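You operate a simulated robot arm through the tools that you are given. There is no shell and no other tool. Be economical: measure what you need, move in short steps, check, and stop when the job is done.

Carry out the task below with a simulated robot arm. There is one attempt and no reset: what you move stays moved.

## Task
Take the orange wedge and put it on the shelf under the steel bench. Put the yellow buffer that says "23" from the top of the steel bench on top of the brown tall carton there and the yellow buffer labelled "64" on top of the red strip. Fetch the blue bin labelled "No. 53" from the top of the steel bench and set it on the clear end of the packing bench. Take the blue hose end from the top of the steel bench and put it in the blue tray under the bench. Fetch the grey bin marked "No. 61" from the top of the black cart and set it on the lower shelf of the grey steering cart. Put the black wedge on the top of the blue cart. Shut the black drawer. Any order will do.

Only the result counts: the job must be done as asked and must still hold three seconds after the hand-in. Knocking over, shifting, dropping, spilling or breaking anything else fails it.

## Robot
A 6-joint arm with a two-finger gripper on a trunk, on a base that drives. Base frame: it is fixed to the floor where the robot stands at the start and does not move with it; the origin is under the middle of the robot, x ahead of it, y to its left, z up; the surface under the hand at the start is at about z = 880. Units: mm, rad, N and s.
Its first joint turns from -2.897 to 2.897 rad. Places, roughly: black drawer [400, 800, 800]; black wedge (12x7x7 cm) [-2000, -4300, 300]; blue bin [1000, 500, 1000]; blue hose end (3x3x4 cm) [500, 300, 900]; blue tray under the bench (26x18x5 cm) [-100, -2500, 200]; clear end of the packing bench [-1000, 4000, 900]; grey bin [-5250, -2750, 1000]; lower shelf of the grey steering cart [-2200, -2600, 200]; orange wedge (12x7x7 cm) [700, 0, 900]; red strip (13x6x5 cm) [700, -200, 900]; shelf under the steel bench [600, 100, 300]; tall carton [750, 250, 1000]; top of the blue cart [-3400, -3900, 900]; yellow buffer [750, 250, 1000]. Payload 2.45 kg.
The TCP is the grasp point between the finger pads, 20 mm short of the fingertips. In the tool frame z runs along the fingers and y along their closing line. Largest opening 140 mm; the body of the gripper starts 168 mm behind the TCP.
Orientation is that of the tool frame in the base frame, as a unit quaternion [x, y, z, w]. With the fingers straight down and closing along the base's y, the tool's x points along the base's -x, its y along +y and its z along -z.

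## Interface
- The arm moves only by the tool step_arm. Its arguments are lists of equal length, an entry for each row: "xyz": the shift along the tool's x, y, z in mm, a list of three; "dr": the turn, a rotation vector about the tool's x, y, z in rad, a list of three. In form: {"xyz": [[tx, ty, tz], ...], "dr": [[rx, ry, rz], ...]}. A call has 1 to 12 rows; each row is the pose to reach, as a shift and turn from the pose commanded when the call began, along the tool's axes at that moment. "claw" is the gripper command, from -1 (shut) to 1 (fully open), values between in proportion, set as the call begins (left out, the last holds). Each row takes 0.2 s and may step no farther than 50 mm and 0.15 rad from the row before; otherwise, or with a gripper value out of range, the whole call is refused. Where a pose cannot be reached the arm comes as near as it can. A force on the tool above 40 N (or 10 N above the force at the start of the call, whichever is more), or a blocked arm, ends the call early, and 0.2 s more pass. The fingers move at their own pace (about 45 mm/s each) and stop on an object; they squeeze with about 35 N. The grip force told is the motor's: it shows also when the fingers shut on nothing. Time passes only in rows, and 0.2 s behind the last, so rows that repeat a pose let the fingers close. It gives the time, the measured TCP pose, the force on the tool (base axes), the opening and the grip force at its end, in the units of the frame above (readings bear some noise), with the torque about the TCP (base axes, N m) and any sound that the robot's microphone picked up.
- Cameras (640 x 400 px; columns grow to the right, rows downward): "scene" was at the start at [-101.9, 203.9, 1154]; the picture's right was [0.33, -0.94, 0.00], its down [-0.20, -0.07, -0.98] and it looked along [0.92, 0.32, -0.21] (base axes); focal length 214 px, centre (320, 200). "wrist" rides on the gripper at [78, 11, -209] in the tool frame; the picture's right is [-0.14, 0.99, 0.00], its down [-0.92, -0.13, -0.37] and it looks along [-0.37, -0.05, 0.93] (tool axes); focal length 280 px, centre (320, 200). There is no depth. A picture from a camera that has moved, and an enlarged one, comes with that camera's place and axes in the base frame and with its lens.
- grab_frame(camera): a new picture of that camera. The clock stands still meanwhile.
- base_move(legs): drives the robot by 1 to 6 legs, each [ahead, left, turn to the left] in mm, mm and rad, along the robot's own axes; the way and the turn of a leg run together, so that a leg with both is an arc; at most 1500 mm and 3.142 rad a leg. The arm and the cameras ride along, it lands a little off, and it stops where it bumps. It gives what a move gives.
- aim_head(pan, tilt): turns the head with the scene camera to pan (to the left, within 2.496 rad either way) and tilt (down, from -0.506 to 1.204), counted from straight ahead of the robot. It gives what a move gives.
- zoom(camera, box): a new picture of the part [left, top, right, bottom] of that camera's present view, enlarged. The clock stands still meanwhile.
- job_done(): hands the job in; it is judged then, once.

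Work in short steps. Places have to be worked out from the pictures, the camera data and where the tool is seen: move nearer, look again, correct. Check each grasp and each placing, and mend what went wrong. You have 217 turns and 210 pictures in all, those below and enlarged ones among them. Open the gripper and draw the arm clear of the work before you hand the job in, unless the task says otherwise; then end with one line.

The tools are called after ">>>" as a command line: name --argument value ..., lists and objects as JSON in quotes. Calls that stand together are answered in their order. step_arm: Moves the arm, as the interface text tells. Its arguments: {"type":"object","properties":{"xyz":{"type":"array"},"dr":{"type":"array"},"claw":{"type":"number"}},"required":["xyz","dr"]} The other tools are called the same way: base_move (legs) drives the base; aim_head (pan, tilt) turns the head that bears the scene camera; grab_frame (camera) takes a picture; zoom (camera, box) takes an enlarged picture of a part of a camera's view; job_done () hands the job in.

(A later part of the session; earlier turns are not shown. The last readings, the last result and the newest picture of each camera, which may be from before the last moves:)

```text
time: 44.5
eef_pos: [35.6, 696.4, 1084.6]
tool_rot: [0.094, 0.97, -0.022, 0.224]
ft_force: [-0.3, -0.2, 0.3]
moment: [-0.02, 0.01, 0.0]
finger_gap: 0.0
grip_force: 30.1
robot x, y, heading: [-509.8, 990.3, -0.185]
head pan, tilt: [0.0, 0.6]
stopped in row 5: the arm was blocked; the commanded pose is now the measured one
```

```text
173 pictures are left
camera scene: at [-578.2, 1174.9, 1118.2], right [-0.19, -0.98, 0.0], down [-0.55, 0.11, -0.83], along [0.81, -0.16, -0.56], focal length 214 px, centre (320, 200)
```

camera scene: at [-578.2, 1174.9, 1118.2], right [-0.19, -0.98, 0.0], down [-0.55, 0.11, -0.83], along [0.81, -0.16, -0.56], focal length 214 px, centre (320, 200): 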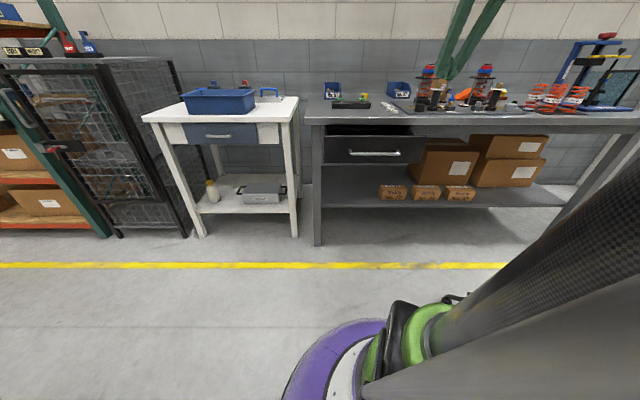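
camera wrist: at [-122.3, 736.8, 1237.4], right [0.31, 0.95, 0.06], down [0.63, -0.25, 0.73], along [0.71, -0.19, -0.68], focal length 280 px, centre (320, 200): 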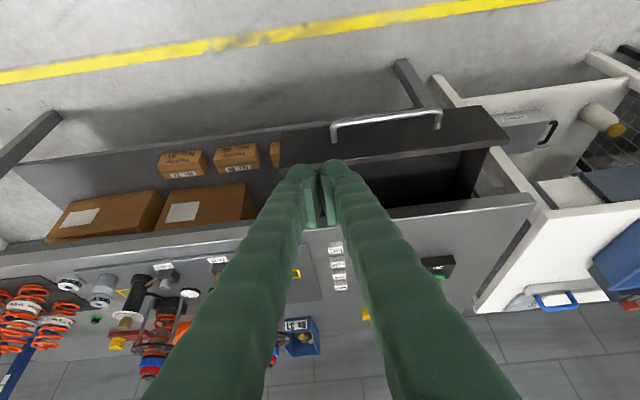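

The arm stopped partway (blocked). I try smaller pieces: first move laterally to the left without turning.

>>> step_arm --xyz '[[0, 40, 0], [0, 80, 0], [0, 120, 0], [0, 145, 0], [0, 145, 0]]' --dr '[[0, 0, 0], [0, 0, 0], [0, 0, 0], [0, 0, 0], [0, 0, 0]]'

>>> aim_head --pan -0.3 --tilt 0.2

>>> grab_frame --camera "scene"

```text
time: 45.7
eef_pos: [61.8, 838.3, 1083.6]
tool_rot: [0.093, 0.97, -0.022, 0.224]
ft_force: [-0.3, -0.4, 0.2]
moment: [0.01, 0.01, 0.0]
finger_gap: 0.0
grip_force: 29.3
robot x, y, heading: [-511.7, 986.8, -0.187]
head pan, tilt: [0.0, 0.6]
```

```text
time: 46.6
eef_pos: [62.8, 837.9, 1084.5]
tool_rot: [0.093, 0.97, -0.022, 0.224]
ft_force: [-0.2, -0.1, -0.5]
moment: [0.01, -0.04, 0.01]
finger_gap: 0.1
grip_force: 29.2
robot x, y, heading: [-510.3, 988.9, -0.185]
head pan, tilt: [-0.3, 0.201]
```

```text
172 pictures are left
camera scene: at [-582.5, 1148.4, 1154.9], right [-0.47, -0.88, 0.0], down [-0.18, 0.09, -0.98], along [0.87, -0.46, -0.2], focal length 214 px, centre (320, 200)
```

scene: 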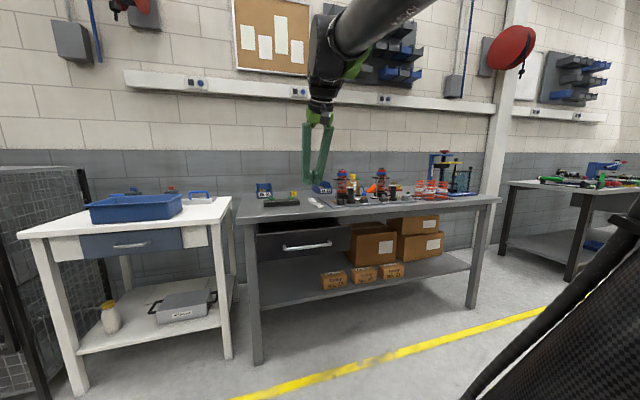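

Left shift worked. Now I lower and pitch gradually.

>>> step_arm --xyz '[[19, 0, 39], [38, 0, 78], [57, 0, 117], [76, 0, 156], [95, 0, 195], [114, 0, 234], [131, 0, 270]]' --dr '[[0, -0.07, 0], [0, -0.14, 0], [0, -0.21, 0], [0, -0.28, 0], [0, -0.35, 0], [0, -0.42, 0], [0, -0.5, 0]]'

>>> grab_frame --camera "wrist"

>>> grab_frame --camera "scene"

```text
time: 48.2
eef_pos: [63.3, 838.3, 783.3]
tool_rot: [0.085, 0.885, -0.044, 0.456]
ft_force: [-0.4, -0.3, -0.2]
moment: [0.0, -0.03, -0.02]
finger_gap: 0.0
grip_force: 29.1
robot x, y, heading: [-510.7, 987.8, -0.187]
head pan, tilt: [-0.3, 0.201]
```

```text
171 pictures are left
camera wrist: at [-146.8, 888.8, 840.0], right [0.27, 0.96, 0.11], down [0.2, -0.17, 0.96], along [0.94, -0.24, -0.24], focal length 280 px, centre (320, 200)
```

wrist: 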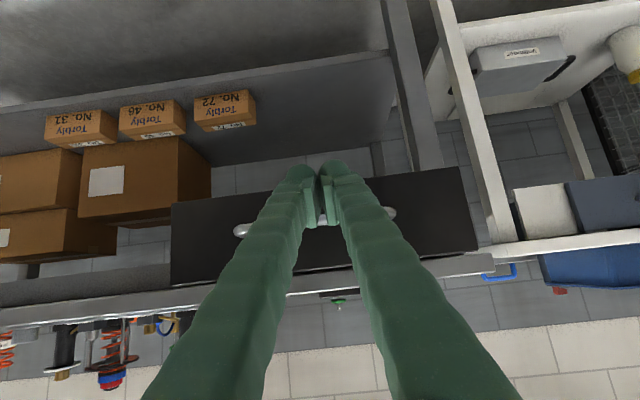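

```text
170 pictures are left
camera scene: at [-582.5, 1148.3, 1154.9], right [-0.47, -0.88, 0.0], down [-0.18, 0.09, -0.98], along [0.87, -0.46, -0.2], focal length 214 px, centre (320, 200)
```

scene: 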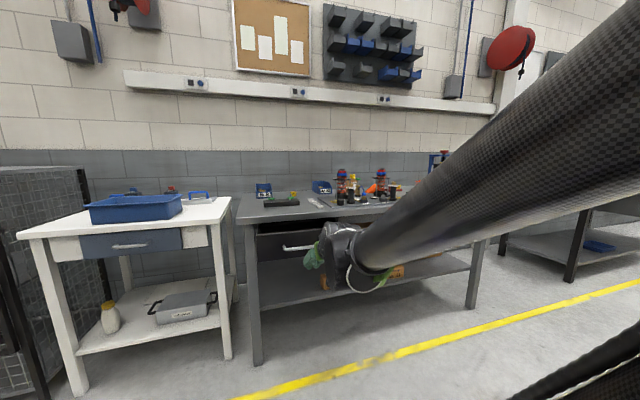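

The closed fingers face the drawer at handle height. I drive forward 140 mm to near contact.

>>> base_move --legs '[[140, 0, 0]]'

>>> grab_frame --camera "wrist"

```text
time: 49.5
eef_pos: [200.4, 812.6, 784.1]
tool_rot: [0.085, 0.885, -0.044, 0.456]
ft_force: [0.2, 0.3, 0.3]
moment: [-0.01, -0.03, 0.03]
finger_gap: 0.0
grip_force: 29.9
robot x, y, heading: [-375.7, 961.2, -0.184]
head pan, tilt: [-0.3, 0.201]
```

```text
169 pictures are left
camera wrist: at [-8.8, 862.6, 840.5], right [0.27, 0.96, 0.11], down [0.2, -0.17, 0.96], along [0.94, -0.24, -0.24], focal length 280 px, centre (320, 200)
```

wrist: 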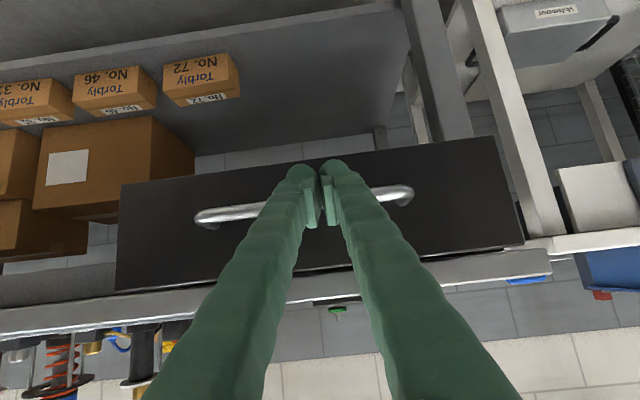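

The handle bar is right in front of the fingertips. I push forward with the arm.

>>> step_arm --xyz '[[-9, 0, 12], [-17, 0, 24], [-26, 0, 36], [-35, 0, 49], [-43, 0, 61], [-52, 0, 73], [-61, 0, 85], [-70, 0, 97]]' --dr '[[0, 0, 0], [0, 0, 0], [0, 0, 0], [0, 0, 0], [0, 0, 0], [0, 0, 0], [0, 0, 0], [0, 0, 0]]'

>>> grab_frame --camera "wrist"

```text
time: 51.3
eef_pos: [319.9, 789.7, 785.0]
tool_rot: [0.085, 0.884, -0.044, 0.457]
ft_force: [0.1, -0.2, 0.0]
moment: [0.0, 0.0, -0.03]
finger_gap: 0.2
grip_force: 29.3
robot x, y, heading: [-372.2, 958.6, -0.186]
head pan, tilt: [-0.3, 0.201]
```

```text
168 pictures are left
camera wrist: at [108.8, 840.0, 842.2], right [0.27, 0.96, 0.11], down [0.2, -0.17, 0.96], along [0.94, -0.24, -0.24], focal length 280 px, centre (320, 200)
```

wrist: 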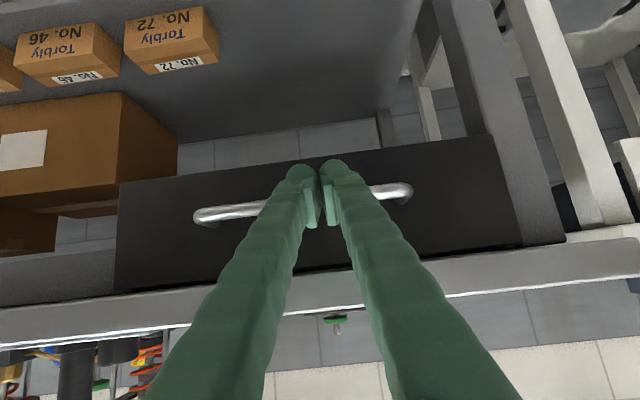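

The drawer moves along with the fingers. I keep pushing until it stops.

>>> step_arm --xyz '[[-9, 0, 12], [-17, 0, 24], [-26, 0, 36], [-35, 0, 49], [-43, 0, 61], [-52, 0, 73], [-61, 0, 85], [-70, 0, 97]]' --dr '[[0, 0, 0], [0, 0, 0], [0, 0, 0], [0, 0, 0], [0, 0, 0], [0, 0, 0], [0, 0, 0], [0, 0, 0]]'

>>> grab_frame --camera "wrist"

>>> grab_frame --camera "scene"

```text
time: 51.8
eef_pos: [327.1, 787.7, 784.7]
tool_rot: [0.086, 0.884, -0.044, 0.457]
ft_force: [-23.1, 3.7, 29.6]
moment: [-0.27, -0.55, -0.06]
finger_gap: 6.0
grip_force: 28.9
robot x, y, heading: [-370.8, 960.1, -0.187]
head pan, tilt: [-0.3, 0.201]
stopped in row 2: the force on the tool passed its limit at 72 N (the readings are from after the stop); the commanded pose is now the measured one
```

```text
167 pictures are left
camera wrist: at [117.3, 838.4, 842.0], right [0.27, 0.96, 0.11], down [0.2, -0.17, 0.96], along [0.94, -0.24, -0.24], focal length 280 px, centre (320, 200)
```

wrist: 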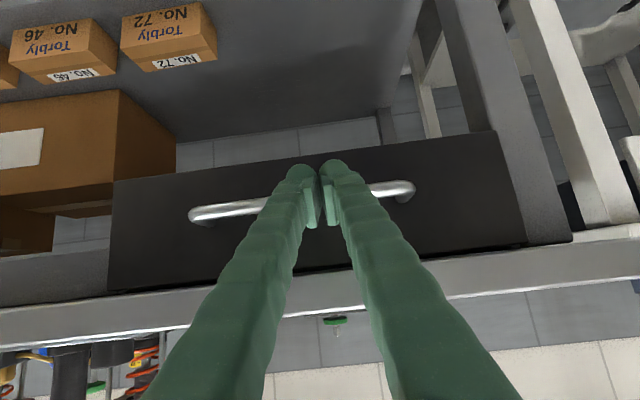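

```text
166 pictures are left
camera scene: at [-446.7, 1122.6, 1154.8], right [-0.47, -0.88, 0.0], down [-0.17, 0.09, -0.98], along [0.87, -0.46, -0.2], focal length 214 px, centre (320, 200)
```

scene: 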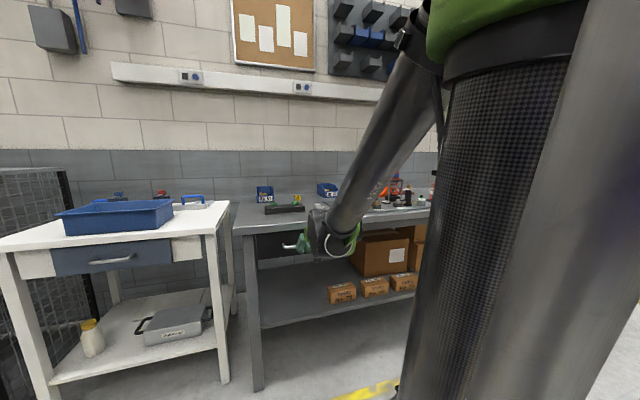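

A hard stop. I retract and check whether the drawer is fully shut.

>>> step_arm --xyz '[[23, 0, -32], [46, 0, -65], [70, 0, -97], [93, 0, -130], [116, 0, -162]]' --dr '[[0, 0, 0], [0, 0, 0], [0, 0, 0], [0, 0, 0], [0, 0, 0]]'

>>> grab_frame --camera "wrist"

>>> aim_head --pan 0.0 --tilt 0.4

>>> zoom --camera "scene" --box '[240, 100, 440, 225]'

```text
time: 53.0
eef_pos: [133.7, 825.2, 784.5]
tool_rot: [0.085, 0.886, -0.044, 0.455]
ft_force: [0.0, 0.2, -0.2]
moment: [0.0, 0.03, 0.02]
finger_gap: 0.0
grip_force: 29.6
robot x, y, heading: [-372.6, 962.8, -0.192]
head pan, tilt: [-0.3, 0.201]
```

```text
165 pictures are left
camera wrist: at [-76.7, 876.3, 841.4], right [0.27, 0.96, 0.11], down [0.21, -0.17, 0.96], along [0.94, -0.23, -0.24], focal length 280 px, centre (320, 200)
```

wrist: 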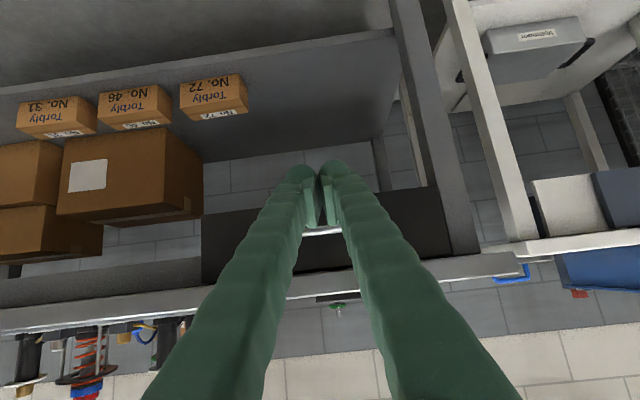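

```text
time: 53.8
eef_pos: [132.6, 826.2, 782.9]
tool_rot: [0.085, 0.885, -0.044, 0.455]
ft_force: [-0.7, -0.2, -0.4]
moment: [0.01, 0.01, 0.0]
finger_gap: 0.1
grip_force: 29.0
robot x, y, heading: [-372.9, 963.1, -0.187]
head pan, tilt: [0.0, 0.4]
```

```text
3.20 times, centred on (340, 162) of scene
camera zoom: at [-436.2, 1148.6, 1136.4], right [-0.19, -0.98, 0.0], down [-0.38, 0.07, -0.92], along [0.91, -0.17, -0.39], focal length 686 px, centre (256, 320)
```

zoom: 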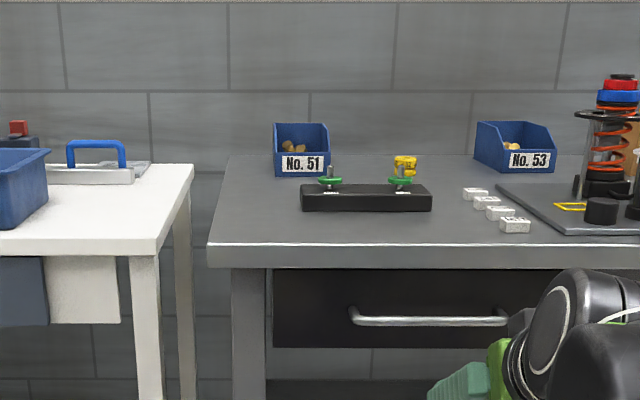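

The drawer appears flush under the lip: shut. Next I raise and straighten the arm, then drive back in front of the wedge (I plan to grasp it with the tool leaning, so it can be slid under the bench).

>>> step_arm --xyz '[[-36, 0, -26], [-72, 0, -52], [-108, 0, -78], [-144, 0, -104], [-180, 0, -130], [-216, 0, -156], [-252, 0, -182], [-288, 0, -208], [-324, 0, -234], [-360, 0, -260]]' --dr '[[0, 0.095, 0], [0, 0.19, 0], [0, 0.285, 0], [0, 0.38, 0], [0, 0.475, 0], [0, 0.57, 0], [0, 0.665, 0], [0, 0.76, 0], [0, 0.855, 0], [0, 0.95, 0]]'

>>> zoom --camera "scene" --box '[260, 130, 480, 270]'

```text
time: 56.0
eef_pos: [131.3, 825.6, 1229.0]
tool_rot: [0.096, 0.995, 0.0, -0.001]
ft_force: [-0.2, -0.7, 0.7]
moment: [-0.01, -0.11, -0.01]
finger_gap: 0.0
grip_force: 29.8
robot x, y, heading: [-374.4, 960.2, -0.189]
head pan, tilt: [0.0, 0.4]
```

```text
2.86 times, centred on (370, 200) of scene
camera zoom: at [-436.5, 1148.7, 1136.4], right [-0.19, -0.98, 0.0], down [-0.38, 0.07, -0.92], along [0.91, -0.17, -0.39], focal length 613 px, centre (177, 200)
```

zoom: 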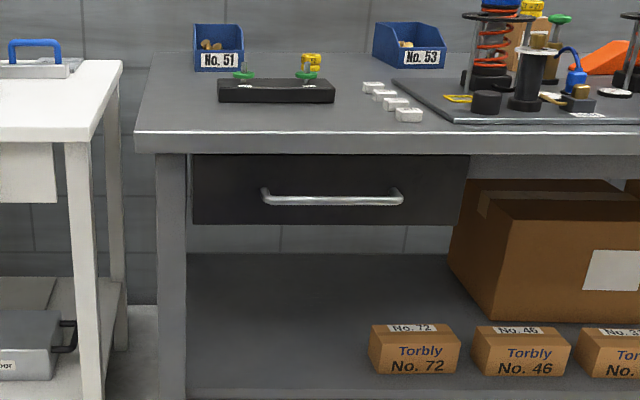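

Drawer shut. Drive back to the wedge area.

>>> base_move --legs '[[0, 0, 0.389], [144, -1165, 0]]'

>>> aim_head --pan 0.0 --tilt 0.35

>>> grab_frame --camera "scene"

>>> grab_frame --camera "wrist"

```text
time: 63.1
eef_pos: [507.3, -91.2, 1226.3]
tool_rot: [-0.099, 0.995, -0.001, 0.0]
ft_force: [0.0, -0.5, 0.6]
moment: [-0.02, 0.0, -0.02]
finger_gap: 0.0
grip_force: 29.0
robot x, y, heading: [-10.8, -160.3, 0.202]
head pan, tilt: [0.0, 0.4]
stopped in leg 2: the robot was blocked; the commanded pose is now the measured one
```

```text
time: 63.8
eef_pos: [507.7, -90.7, 1226.5]
tool_rot: [-0.099, 0.995, 0.0, 0.0]
ft_force: [-0.7, 0.0, 0.4]
moment: [-0.02, 0.05, -0.02]
finger_gap: 0.0
grip_force: 29.1
robot x, y, heading: [-8.3, -162.7, 0.204]
head pan, tilt: [0.0, 0.351]
```

```text
162 pictures are left
camera scene: at [-140.3, -9.8, 1140.9], right [0.2, -0.98, 0.0], down [-0.34, -0.07, -0.94], along [0.92, 0.19, -0.34], focal length 214 px, centre (320, 200)
```

scene: 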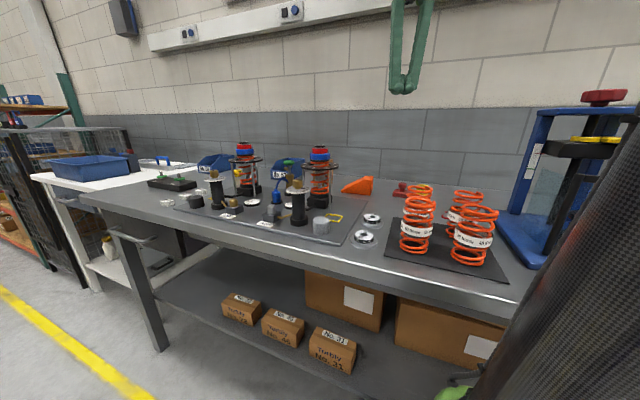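

```text
161 pictures are left
camera wrist: at [428.9, -97.2, 1436.2], right [-0.06, 1.0, 0.0], down [0.93, 0.06, 0.37], along [0.37, 0.02, -0.93], focal length 280 px, centre (320, 200)
```

wrist: 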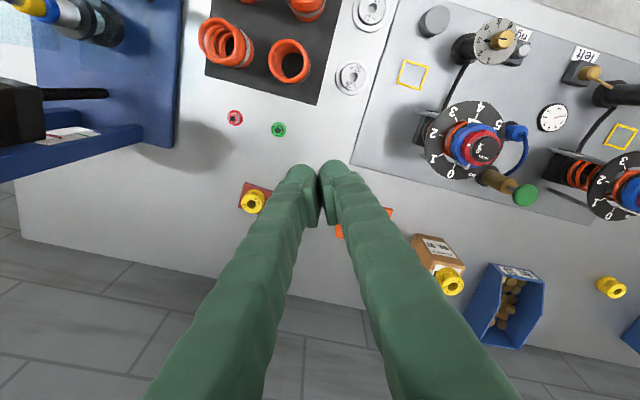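

The base touched something at the end (near the bench leg), so I back off 60 mm, then open the gripper and bring the tool above the wedge while yawing it along the wedge's long axis.

>>> base_move --legs '[[-60, 0, 0]]'

>>> step_arm --xyz '[[-27, 7, 0], [-55, 14, 0], [-82, 21, 0], [-110, 28, 0], [-137, 35, 0], [-165, 42, 0], [-192, 49, 0], [-220, 56, 0], [-247, 63, 0], [-247, 63, 0]]' --dr '[[0, 0, -0.13], [0, 0, -0.26], [0, 0, -0.39], [0, 0, -0.52], [0, 0, -0.65], [0, 0, -0.78], [0, 0, -0.91], [0, 0, -1.04], [0, 0, -1.17], [0, 0, -1.23]]' --claw 1

>>> grab_frame --camera "wrist"

```text
time: 64.7
eef_pos: [449.8, -103.9, 1226.5]
tool_rot: [-0.099, 0.995, 0.0, 0.0]
ft_force: [-0.2, -0.4, -0.1]
moment: [0.0, 0.0, 0.0]
finger_gap: 0.1
grip_force: 29.7
robot x, y, heading: [-69.5, -172.3, 0.204]
head pan, tilt: [0.0, 0.351]
```

```text
time: 66.9
eef_pos: [677.0, 6.5, 1227.7]
tool_rot: [-0.656, 0.755, 0.0, 0.0]
ft_force: [-0.7, 0.4, 0.1]
moment: [0.01, -0.02, 0.01]
finger_gap: 140.0
grip_force: 0.1
robot x, y, heading: [-71.7, -172.7, 0.203]
head pan, tilt: [0.0, 0.351]
```

```text
160 pictures are left
camera wrist: at [656.4, -69.9, 1436.1], right [-0.96, 0.28, 0.0], down [0.26, 0.89, 0.37], along [0.1, 0.35, -0.93], focal length 280 px, centre (320, 200)
```

wrist: 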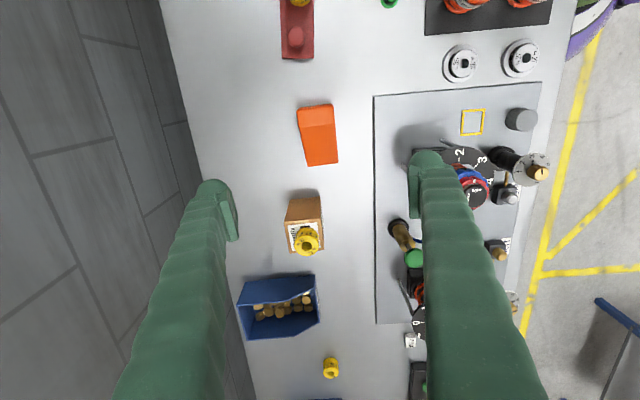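

The wedge centre is about (682, 6), aligned with the tool. Now I pitch the tool 0.85 rad toward +y while going down to z≈1120.

>>> step_arm --xyz '[[0, 0, 17], [0, 0, 34], [0, 0, 51], [0, 0, 68], [0, 0, 85], [0, 0, 105], [0, 0, 105]]' --dr '[[0, -0.14, 0], [0, -0.28, 0], [0, -0.42, 0], [0, -0.56, 0], [0, -0.7, 0], [0, -0.85, 0], [0, -0.85, 0]]'

>>> grab_frame --camera "wrist"

>>> grab_frame --camera "scene"

```text
time: 68.5
eef_pos: [677.2, 7.4, 1122.1]
tool_rot: [-0.597, 0.688, 0.271, 0.311]
ft_force: [-0.3, 0.3, -0.3]
moment: [-0.02, 0.01, -0.01]
finger_gap: 140.0
grip_force: 0.0
robot x, y, heading: [-69.0, -172.1, 0.202]
head pan, tilt: [0.0, 0.351]
```

```text
159 pictures are left
camera wrist: at [637.4, -199.6, 1200.9], right [-0.97, 0.23, 0.1], down [0.17, 0.31, 0.94], along [0.18, 0.92, -0.34], focal length 280 px, centre (320, 200)
```

wrist: 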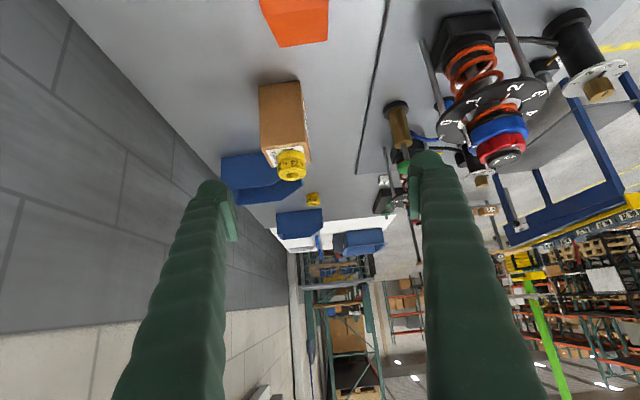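

```text
158 pictures are left
camera scene: at [-199.3, -21.9, 1140.9], right [0.2, -0.98, 0.0], down [-0.34, -0.07, -0.94], along [0.92, 0.19, -0.34], focal length 214 px, centre (320, 200)
```

scene: 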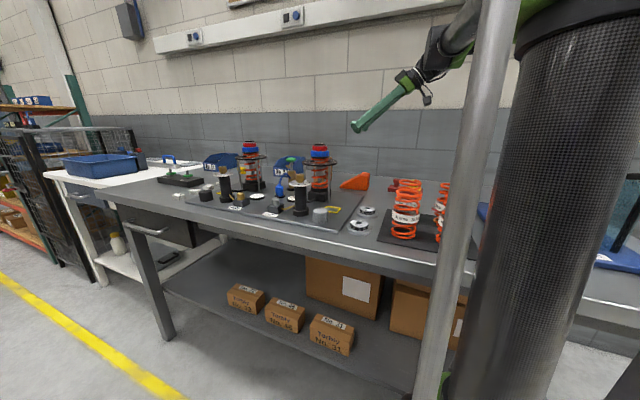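

Orientation reached. I narrow to ~110 mm and go down to z≈935, then check.

>>> step_arm --xyz '[[28, -2, 25], [56, -4, 50], [85, -4, 74], [113, -4, 99], [140, -4, 123], [140, -4, 123]]' --dr '[[0, 0, 0], [0, 0, 0], [0, 0, 0], [0, 0, 0], [0, 0, 0], [0, 0, 0]]' --claw 0.57

>>> grab_frame --camera "wrist"

>>> zoom --camera "scene" --box '[290, 120, 450, 220]'

```text
time: 69.9
eef_pos: [681.1, 6.2, 935.4]
tool_rot: [-0.596, 0.689, 0.27, 0.313]
ft_force: [-0.3, -0.1, 0.7]
moment: [0.01, 0.01, -0.03]
finger_gap: 109.8
grip_force: 0.0
robot x, y, heading: [-70.7, -171.9, 0.205]
head pan, tilt: [0.0, 0.351]
```

```text
157 pictures are left
camera wrist: at [641.6, -199.7, 1014.5], right [-0.97, 0.23, 0.1], down [0.17, 0.31, 0.93], along [0.18, 0.92, -0.34], focal length 280 px, centre (320, 200)
```

wrist: 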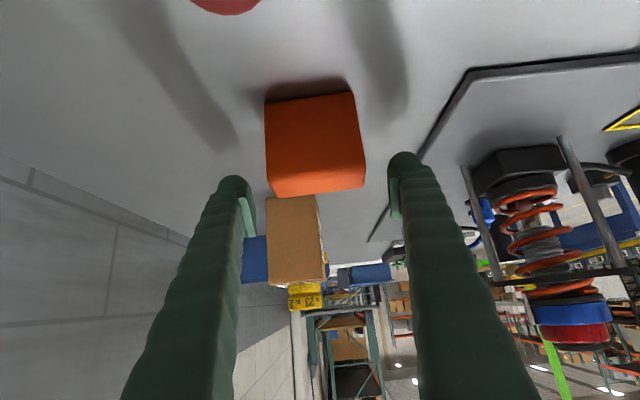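

```text
4.00 times, centred on (370, 170) of scene
camera zoom: at [-199.3, -21.9, 1140.9], right [0.2, -0.98, 0.0], down [-0.34, -0.07, -0.94], along [0.92, 0.19, -0.34], focal length 858 px, centre (120, 320)
```

zoom: 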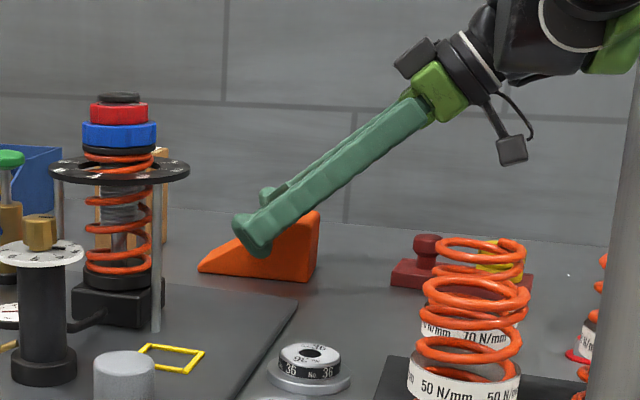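

The wedge's tall end faces the palm and is centred. I shift 20 mm toward the tall end and lower to z≈912, then close.

>>> step_arm --xyz '[[13, -3, -15], [22, -3, -7], [29, -3, -1], [29, -3, -1]]' --dr '[[0, 0, 0], [0, 0, 0], [0, 0, 0], [0, 0, 0]]'

>>> zoom --camera "scene" --box '[330, 150, 410, 200]'

>>> step_arm --xyz '[[0, 0, 0], [0, 0, 0], [0, 0, 0], [0, 0, 0]]' --dr '[[0, 0, 0], [0, 0, 0], [0, 0, 0], [0, 0, 0]]' --claw -1

```text
time: 70.9
eef_pos: [682.9, -13.6, 914.9]
tool_rot: [-0.597, 0.688, 0.271, 0.312]
ft_force: [0.6, 0.8, 0.1]
moment: [-0.01, -0.01, 0.0]
finger_gap: 109.7
grip_force: 0.1
robot x, y, heading: [-72.2, -175.0, 0.2]
head pan, tilt: [0.0, 0.351]
```

```text
8.00 times, centred on (370, 175) of scene
camera zoom: at [-199.3, -21.9, 1140.9], right [0.2, -0.98, 0.0], down [-0.34, -0.07, -0.94], along [0.92, 0.19, -0.34], focal length 1716 px, centre (-80, 400)
```

zoom: 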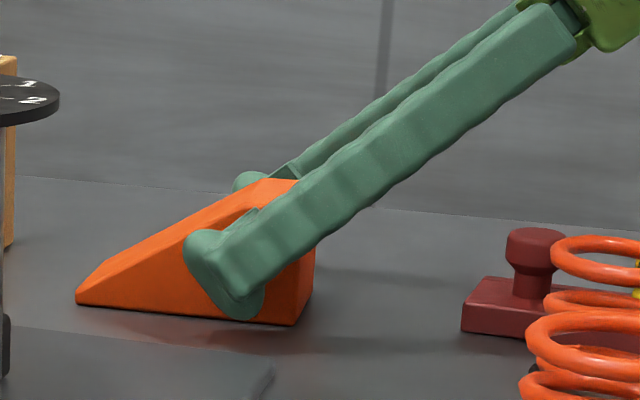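

```text
time: 71.9
eef_pos: [681.4, -13.9, 916.1]
tool_rot: [-0.597, 0.688, 0.271, 0.311]
ft_force: [-1.7, -0.2, 2.9]
moment: [-0.08, -0.11, 0.11]
finger_gap: 67.7
grip_force: 34.9
robot x, y, heading: [-72.2, -174.9, 0.201]
head pan, tilt: [0.0, 0.351]
```

Gripped (67.7 mm). Lift straight up.

>>> step_arm --xyz '[[-30, 0, -26], [-60, 0, -53], [-95, 0, -84], [-130, 0, -114], [-165, 0, -145], [-200, 0, -176], [-200, 0, -176]]' --dr '[[0, 0, 0], [0, 0, 0], [0, 0, 0], [0, 0, 0], [0, 0, 0], [0, 0, 0], [0, 0, 0]]'

>>> grab_frame --camera "wrist"

>>> grab_frame --camera "scene"

```text
time: 73.5
eef_pos: [680.9, -14.2, 1182.2]
tool_rot: [-0.597, 0.689, 0.269, 0.311]
ft_force: [-0.8, 0.3, -3.5]
moment: [-0.02, -0.01, 0.02]
finger_gap: 67.1
grip_force: 35.0
robot x, y, heading: [-67.5, -173.6, 0.204]
head pan, tilt: [0.0, 0.351]
```

```text
154 pictures are left
camera wrist: at [641.7, -220.6, 1261.7], right [-0.97, 0.23, 0.1], down [0.17, 0.31, 0.93], along [0.18, 0.92, -0.34], focal length 280 px, centre (320, 200)
```

wrist: 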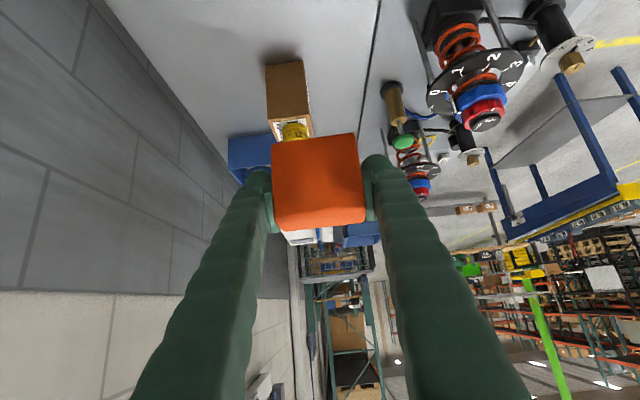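

```text
153 pictures are left
camera scene: at [-199.2, -21.9, 1141.0], right [0.2, -0.98, 0.0], down [-0.34, -0.07, -0.94], along [0.92, 0.19, -0.34], focal length 214 px, centre (320, 200)
```

scene: 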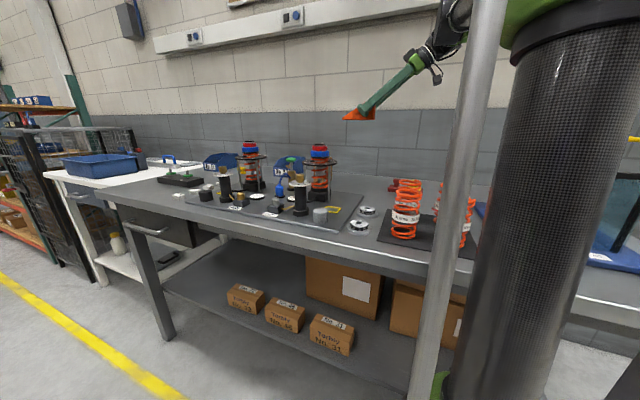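

Held level. Now I retract 150 mm and swing the tool about the vertical so it points straight ahead of the robot.

>>> step_arm --xyz '[[4, 16, -4], [7, 31, -8], [11, 47, -13], [15, 63, -17], [18, 78, -21], [22, 94, -25], [26, 110, -29], [29, 125, -33], [33, 141, -38], [33, 141, -38]]' --dr '[[0.1027, 0, 0.0902], [0.205, 0, 0.1804], [0.308, 0, 0.2706], [0.411, 0, 0.361], [0.513, 0, 0.451], [0.616, 0, 0.541], [0.719, 0, 0.6315], [0.821, 0, 0.7217], [0.924, 0, 0.812], [0.924, 0, 0.812]]'

>>> grab_frame --camera "scene"

```text
time: 75.7
eef_pos: [536.2, -43.4, 1182.7]
tool_rot: [-0.09, 0.907, 0.04, 0.41]
ft_force: [-0.9, 0.3, -2.9]
moment: [0.01, 0.02, 0.0]
finger_gap: 67.5
grip_force: 34.9
robot x, y, heading: [-66.1, -175.4, 0.203]
head pan, tilt: [0.0, 0.351]
```

```text
152 pictures are left
camera scene: at [-199.4, -21.9, 1140.9], right [0.2, -0.98, 0.0], down [-0.34, -0.07, -0.94], along [0.92, 0.19, -0.34], focal length 214 px, centre (320, 200)
```

scene: 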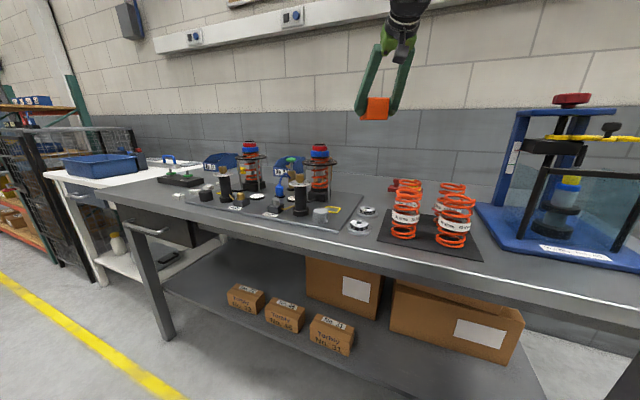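

Now drive to in front of the free shelf part (below the drawer) and turn to face the bench.

>>> base_move --legs '[[-91, 1164, 0], [0, 0, -0.39]]'

>>> aim_head --pan -0.1 --tilt 0.5

>>> grab_frame --camera "scene"

```text
time: 82.9
eef_pos: [212.4, 849.0, 1182.6]
tool_rot: [0.089, 0.907, -0.04, 0.411]
ft_force: [-0.4, -0.8, -3.3]
moment: [0.04, 0.04, 0.0]
finger_gap: 67.5
grip_force: 34.8
robot x, y, heading: [-396.3, 960.1, -0.185]
head pan, tilt: [0.0, 0.351]
```

```text
time: 83.6
eef_pos: [213.2, 847.9, 1182.4]
tool_rot: [0.088, 0.907, -0.04, 0.41]
ft_force: [0.0, -0.7, -3.4]
moment: [0.01, 0.04, 0.01]
finger_gap: 67.4
grip_force: 35.0
robot x, y, heading: [-394.9, 960.7, -0.188]
head pan, tilt: [-0.099, 0.499]
```

```text
151 pictures are left
camera scene: at [-462.0, 1140.9, 1127.3], right [-0.28, -0.96, 0.0], down [-0.46, 0.14, -0.88], along [0.84, -0.25, -0.48], focal length 214 px, centre (320, 200)
```

scene: 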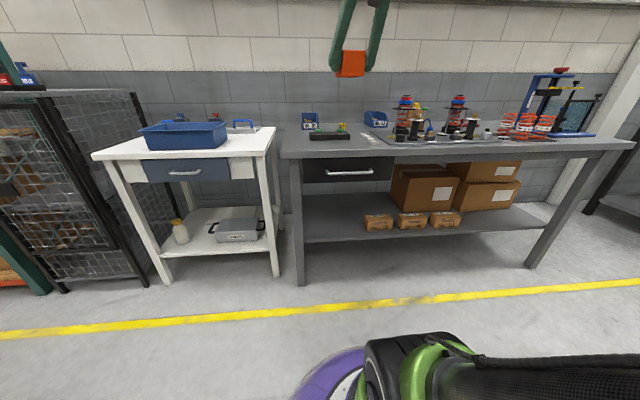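

Shelf top is at z≈347, front at n≈280. I back up 120 mm and lower the wedge in front of the bench.

>>> base_move --legs '[[-130, 0, 0]]'

>>> step_arm --xyz '[[36, 0, 31.7], [72, 0, 63.4], [108, 0, 95], [144, 0, 126.7], [180, 0, 158.4], [216, 0, 190], [252, 0, 222], [288, 0, 253.4], [324, 0, 285]]' --dr '[[0, 0, 0], [0, 0, 0], [0, 0, 0], [0, 0, 0], [0, 0, 0], [0, 0, 0], [0, 0, 0], [0, 0, 0], [0, 0, 0]]'

>>> step_arm --xyz '[[36, 0, 31.7], [72, 0, 63.4], [108, 0, 95], [144, 0, 126.7], [180, 0, 158.4], [216, 0, 190], [240, 0, 211], [262, 0, 230]]' --dr '[[0, 0, 0], [0, 0, 0], [0, 0, 0], [0, 0, 0], [0, 0, 0], [0, 0, 0], [0, 0, 0], [0, 0, 0]]'

>>> grab_frame --camera "scene"

>>> grab_frame --camera "wrist"

```text
time: 84.9
eef_pos: [82.9, 872.7, 1181.7]
tool_rot: [0.088, 0.907, -0.04, 0.41]
ft_force: [0.8, -0.8, -3.2]
moment: [0.01, 0.04, -0.02]
finger_gap: 67.3
grip_force: 34.7
robot x, y, heading: [-525.2, 987.5, -0.193]
head pan, tilt: [-0.099, 0.499]
```

```text
time: 86.9
eef_pos: [83.1, 873.2, 750.5]
tool_rot: [0.089, 0.907, -0.04, 0.409]
ft_force: [0.2, -0.1, -4.2]
moment: [0.02, -0.02, 0.04]
finger_gap: 67.3
grip_force: 35.3
robot x, y, heading: [-525.7, 989.3, -0.195]
head pan, tilt: [-0.099, 0.499]
```

```text
time: 88.7
eef_pos: [107.8, 869.3, 574.2]
tool_rot: [0.088, 0.908, -0.039, 0.408]
ft_force: [-0.3, -0.3, -3.4]
moment: [0.02, 0.02, -0.06]
finger_gap: 67.3
grip_force: 34.9
out of reach, approached as far as the arm can: row 4, 5, 6, 7, 8
robot x, y, heading: [-529.1, 987.5, -0.19]
head pan, tilt: [-0.099, 0.499]
```

```text
150 pictures are left
camera scene: at [-591.6, 1165.8, 1127.3], right [-0.29, -0.96, 0.0], down [-0.46, 0.14, -0.88], along [0.84, -0.25, -0.48], focal length 214 px, centre (320, 200)
```

scene: 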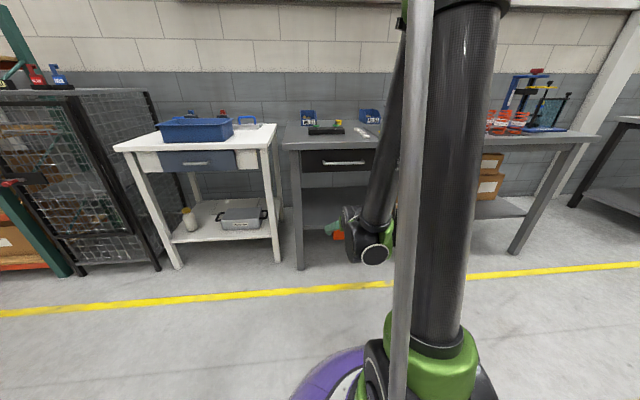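

```text
149 pictures are left
camera wrist: at [-94.1, 918.4, 653.0], right [0.28, 0.95, 0.1], down [0.3, -0.19, 0.93], along [0.91, -0.23, -0.34], focal length 280 px, centre (320, 200)
```

wrist: 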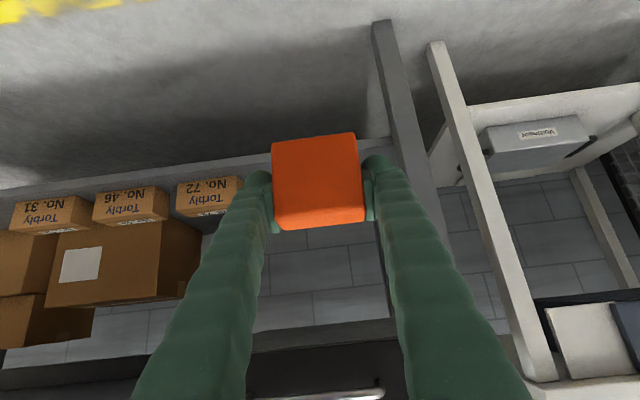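

Out of reach lower at this distance; more forward extension should allow lower. I extend forward (still in front of the shelf) and lower again.

>>> step_arm --xyz '[[-30, 0, 34], [-60, 0, 68], [-90, 0, 101], [-112, 0, 128], [-82, 0, 154], [-52, 0, 180], [-22, 0, 206], [8, 0, 233], [38, 0, 259]]' --dr '[[0, 0, 0], [0, 0, 0], [0, 0, 0], [0, 0, 0], [0, 0, 0], [0, 0, 0], [0, 0, 0], [0, 0, 0], [0, 0, 0]]'

>>> grab_frame --camera "wrist"

```text
time: 90.7
eef_pos: [323.1, 827.4, 454.0]
tool_rot: [0.088, 0.909, -0.04, 0.406]
ft_force: [-0.1, -0.2, -4.0]
moment: [0.04, 0.04, -0.01]
finger_gap: 67.4
grip_force: 35.2
out of reach, approached as far as the arm can: row 7, 8, 9
robot x, y, heading: [-526.4, 984.9, -0.195]
head pan, tilt: [-0.099, 0.499]
```

```text
148 pictures are left
camera wrist: at [121.6, 876.6, 534.0], right [0.28, 0.95, 0.1], down [0.31, -0.19, 0.93], along [0.91, -0.23, -0.35], focal length 280 px, centre (320, 200)
```

wrist: 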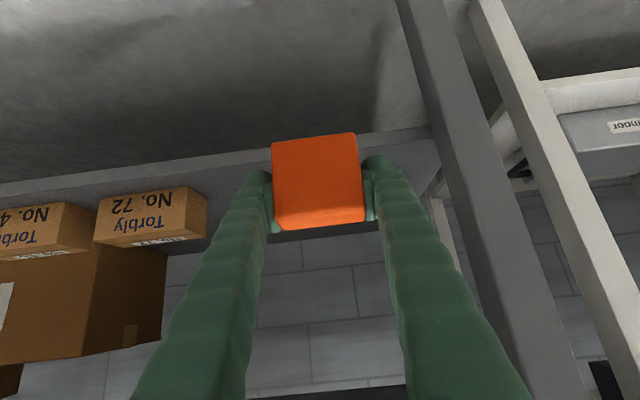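

Nearly there; moving further forward permits going lower. I advance over the shelf and go down to z≈400.

>>> step_arm --xyz '[[-27, 0, 30], [-53, 0, 60], [-79, 0, 90], [-106, 0, 120], [-132, 0, 150], [-145, 0, 165], [-127, 0, 181], [-110, 0, 197]]' --dr '[[0, 0, 0], [0, 0, 0], [0, 0, 0], [0, 0, 0], [0, 0, 0], [0, 0, 0], [0, 0, 0], [0, 0, 0]]'

>>> grab_frame --camera "wrist"

>>> grab_frame --camera "scene"

```text
time: 92.5
eef_pos: [543.0, 782.8, 407.8]
tool_rot: [0.088, 0.907, -0.039, 0.41]
ft_force: [-0.4, 0.3, -3.7]
moment: [0.0, 0.06, 0.0]
finger_gap: 67.5
grip_force: 35.5
robot x, y, heading: [-523.1, 987.7, -0.189]
head pan, tilt: [-0.099, 0.499]
```

```text
147 pictures are left
camera wrist: at [339.3, 832.7, 485.7], right [0.28, 0.95, 0.1], down [0.3, -0.19, 0.94], along [0.91, -0.23, -0.34], focal length 280 px, centre (320, 200)
```

wrist: 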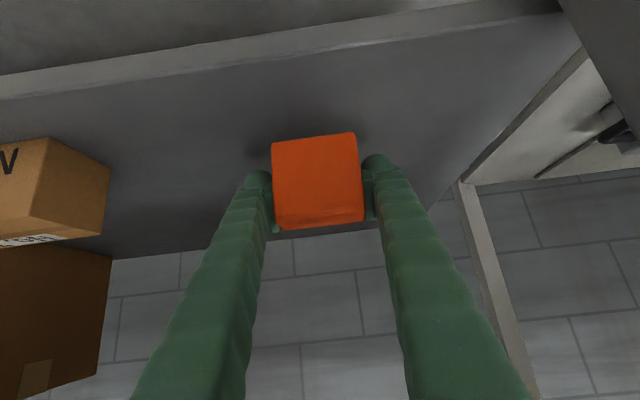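

```text
146 pictures are left
camera scene: at [-591.4, 1165.7, 1127.3], right [-0.29, -0.96, 0.0], down [-0.46, 0.14, -0.88], along [0.84, -0.25, -0.48], focal length 214 px, centre (320, 200)
```

scene: 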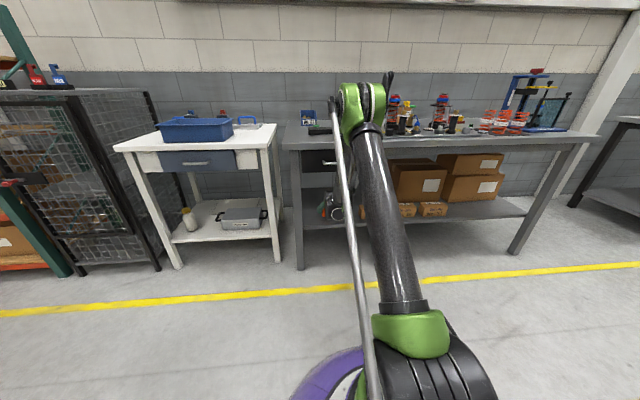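

The wedge is over the clear shelf. I lower gently until contact.

>>> step_arm --xyz '[[6, 0, 5.3], [10, 0, 9], [12, 0, 10.5], [13.5, 0, 11.9], [15, 0, 13.2], [16.5, 0, 14.5], [18, 0, 15.8], [19.5, 0, 17.1], [21, 0, 18.5], [22.5, 0, 19.8], [24, 0, 21.1]]' --dr '[[0, 0, 0], [0, 0, 0], [0, 0, 0], [0, 0, 0], [0, 0, 0], [0, 0, 0], [0, 0, 0], [0, 0, 0], [0, 0, 0], [0, 0, 0], [0, 0, 0]]'

>>> grab_frame --camera "wrist"

```text
time: 94.9
eef_pos: [540.8, 783.0, 375.1]
tool_rot: [0.087, 0.907, -0.04, 0.41]
ft_force: [0.2, -0.5, -3.5]
moment: [-0.01, 0.03, -0.03]
finger_gap: 67.2
grip_force: 34.7
robot x, y, heading: [-525.4, 986.8, -0.192]
head pan, tilt: [-0.099, 0.499]
```

```text
145 pictures are left
camera wrist: at [338.2, 832.7, 454.4], right [0.28, 0.95, 0.1], down [0.3, -0.19, 0.93], along [0.91, -0.23, -0.34], focal length 280 px, centre (320, 200)
```

wrist: 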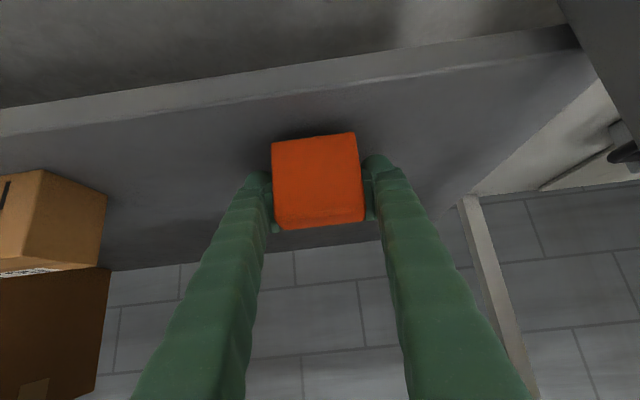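

No contact yet; keep creeping down.

>>> step_arm --xyz '[[1.5, 0, 1.3], [3, 0, 2.6], [4.5, 0, 4], [6, 0, 5.3], [7.5, 0, 6.6], [9, 0, 7.9], [10.5, 0, 9.2], [12, 0, 10.5], [13.5, 0, 11.9], [15, 0, 13.2], [16.5, 0, 14.5]]' --dr '[[0, 0, 0], [0, 0, 0], [0, 0, 0], [0, 0, 0], [0, 0, 0], [0, 0, 0], [0, 0, 0], [0, 0, 0], [0, 0, 0], [0, 0, 0], [0, 0, 0]]'

>>> grab_frame --camera "wrist"

```text
time: 96.9
eef_pos: [540.5, 783.1, 361.4]
tool_rot: [0.089, 0.906, -0.041, 0.412]
ft_force: [-7.4, 2.0, 24.1]
moment: [-0.31, 0.78, 0.05]
finger_gap: 67.5
grip_force: 35.5
robot x, y, heading: [-528.6, 987.3, -0.19]
head pan, tilt: [-0.099, 0.499]
stopped in row 10: the force on the tool passed its limit at 44 N (the readings are from after the stop); the commanded pose is now the measured one
```

```text
144 pictures are left
camera wrist: at [337.7, 833.1, 439.2], right [0.28, 0.95, 0.1], down [0.3, -0.19, 0.94], along [0.91, -0.23, -0.34], focal length 280 px, centre (320, 200)
```

wrist: 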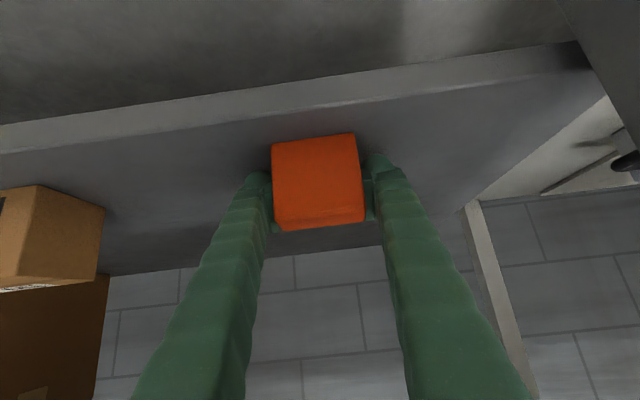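

Contact with the shelf. Release and withdraw along the tool axis, then back.

>>> step_arm --xyz '[[0, 0, 0], [0, 0, 0], [0, 0, 0], [0, 0, 0], [0, 0, -20], [0, 0, -50], [0, 0, -90], [0, 0, -135]]' --dr '[[0, 0, 0], [0, 0, 0], [0, 0, 0], [0, 0, 0], [0, 0, 0], [0, 0, 0], [0, 0, 0], [0, 0, 0]]' --claw 0.5

>>> grab_frame --camera "wrist"

```text
time: 98.7
eef_pos: [440.8, 803.9, 447.9]
tool_rot: [0.088, 0.907, -0.041, 0.411]
ft_force: [-0.4, -0.4, -0.1]
moment: [-0.02, 0.0, -0.02]
finger_gap: 104.9
grip_force: 0.1
robot x, y, heading: [-528.3, 987.3, -0.191]
head pan, tilt: [-0.099, 0.499]
```

```text
143 pictures are left
camera wrist: at [238.7, 853.3, 527.0], right [0.28, 0.95, 0.1], down [0.3, -0.19, 0.94], along [0.91, -0.23, -0.34], focal length 280 px, centre (320, 200)
```

wrist: 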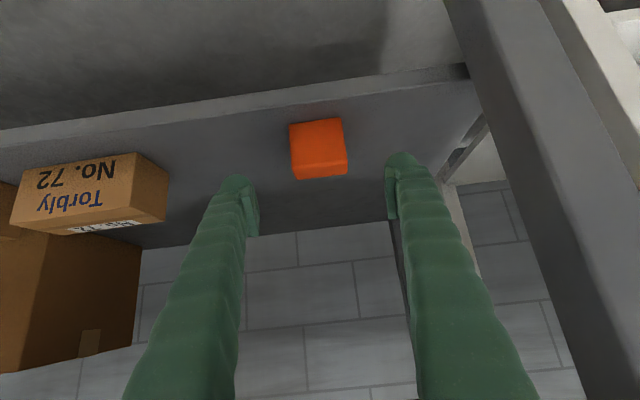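

The orange wedge sits flat on the shelf. I back the base off and raise the arm.

>>> base_move --legs '[[-380, 0, 0]]'

>>> step_arm --xyz '[[-33, 0, -29], [-66, 0, -58], [-99, 0, -87], [-132, 0, -116], [-165, 0, -145], [-198, 0, -174], [-231, 0, -203], [-264, 0, -232], [-297, 0, -261], [-330, 0, -290]]' --dr '[[0, 0, 0], [0, 0, 0], [0, 0, 0], [0, 0, 0], [0, 0, 0], [0, 0, 0], [0, 0, 0], [0, 0, 0], [0, 0, 0], [0, 0, 0]]'

>>> step_arm --xyz '[[0, 0, -45], [0, 0, -90], [0, 0, -135], [0, 0, -180], [0, 0, -225], [0, 0, -270], [0, 0, -315], [0, 0, -360], [0, 0, -400], [0, 0, -440]]' --dr '[[0, 0.085, 0], [0, 0.17, 0], [0, 0.255, 0], [0, 0.34, 0], [0, 0.425, 0], [0, 0.51, 0], [0, 0.595, 0], [0, 0.68, 0], [0, 0.765, 0], [0, 0.85, 0]]'

>>> grab_frame --camera "scene"

```text
time: 101.1
eef_pos: [66.6, 874.7, 448.4]
tool_rot: [0.088, 0.906, -0.041, 0.411]
ft_force: [0.6, 0.5, 0.7]
moment: [0.0, 0.02, -0.04]
finger_gap: 105.1
grip_force: 0.0
robot x, y, heading: [-900.3, 1057.2, -0.189]
head pan, tilt: [-0.099, 0.499]
```

```text
time: 103.3
eef_pos: [66.4, 873.2, 888.7]
tool_rot: [0.088, 0.906, -0.041, 0.411]
ft_force: [-0.2, 0.2, 0.1]
moment: [0.03, 0.04, -0.02]
finger_gap: 105.1
grip_force: 0.0
robot x, y, heading: [-900.2, 1057.5, -0.19]
head pan, tilt: [-0.099, 0.499]
```

```text
time: 105.5
eef_pos: [-256.7, 938.6, 1176.4]
tool_rot: [0.098, 0.995, 0.0, 0.0]
ft_force: [-1.0, 0.1, -0.2]
moment: [0.0, -0.02, -0.02]
finger_gap: 105.1
grip_force: 0.0
robot x, y, heading: [-897.0, 1057.3, -0.187]
head pan, tilt: [-0.099, 0.499]
```

```text
142 pictures are left
camera scene: at [-965.4, 1237.9, 1127.3], right [-0.29, -0.96, 0.0], down [-0.46, 0.14, -0.88], along [0.84, -0.25, -0.48], focal length 214 px, centre (320, 200)
```

scene: 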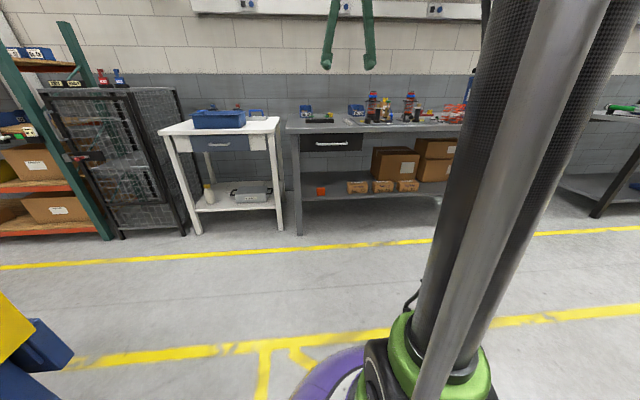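

Wedge is in place on the shelf. Next bin No. 53: I drive in front of it.

>>> base_move --legs '[[0, -342, 0], [1045, 0, 0]]'

>>> grab_frame --camera "wrist"

>>> aim_head --pan -0.1 --tilt 0.3

>>> grab_frame --camera "scene"

```text
time: 112.8
eef_pos: [723.1, 414.7, 1177.1]
tool_rot: [0.092, 0.996, 0.0, 0.001]
ft_force: [-0.3, 0.2, 0.1]
moment: [-0.03, 0.04, -0.02]
finger_gap: 104.9
grip_force: 0.0
robot x, y, heading: [78.7, 525.8, -0.182]
head pan, tilt: [-0.099, 0.499]
```

```text
141 pictures are left
camera wrist: at [647.7, 439.7, 1385.9], right [0.32, 0.95, 0.0], down [0.88, -0.29, 0.37], along [0.35, -0.12, -0.93], focal length 280 px, centre (320, 200)
```

wrist: 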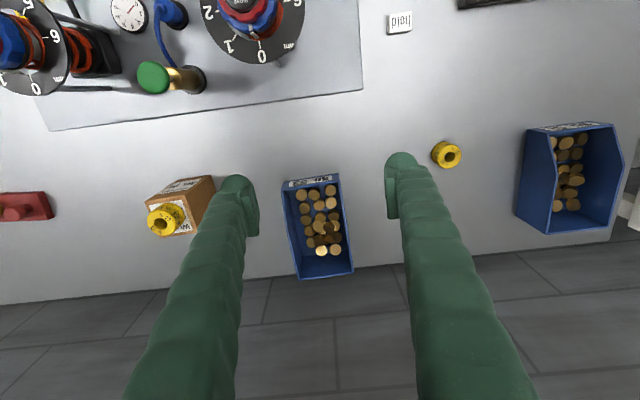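

```text
time: 113.6
eef_pos: [722.9, 415.3, 1178.4]
tool_rot: [0.092, 0.996, 0.0, 0.001]
ft_force: [-0.2, -0.5, -0.2]
moment: [0.0, 0.0, 0.0]
finger_gap: 105.0
grip_force: 0.0
robot x, y, heading: [80.0, 525.4, -0.181]
head pan, tilt: [-0.099, 0.3]
```

```text
140 pictures are left
camera scene: at [14.1, 706.4, 1145.6], right [-0.28, -0.96, 0.0], down [-0.28, 0.08, -0.95], along [0.92, -0.26, -0.3], focal length 214 px, centre (320, 200)
```

scene: 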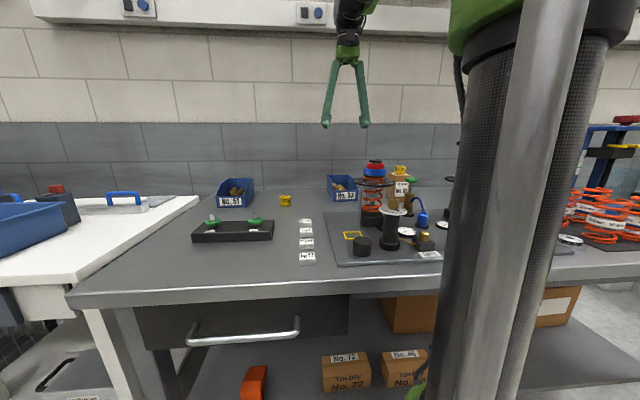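

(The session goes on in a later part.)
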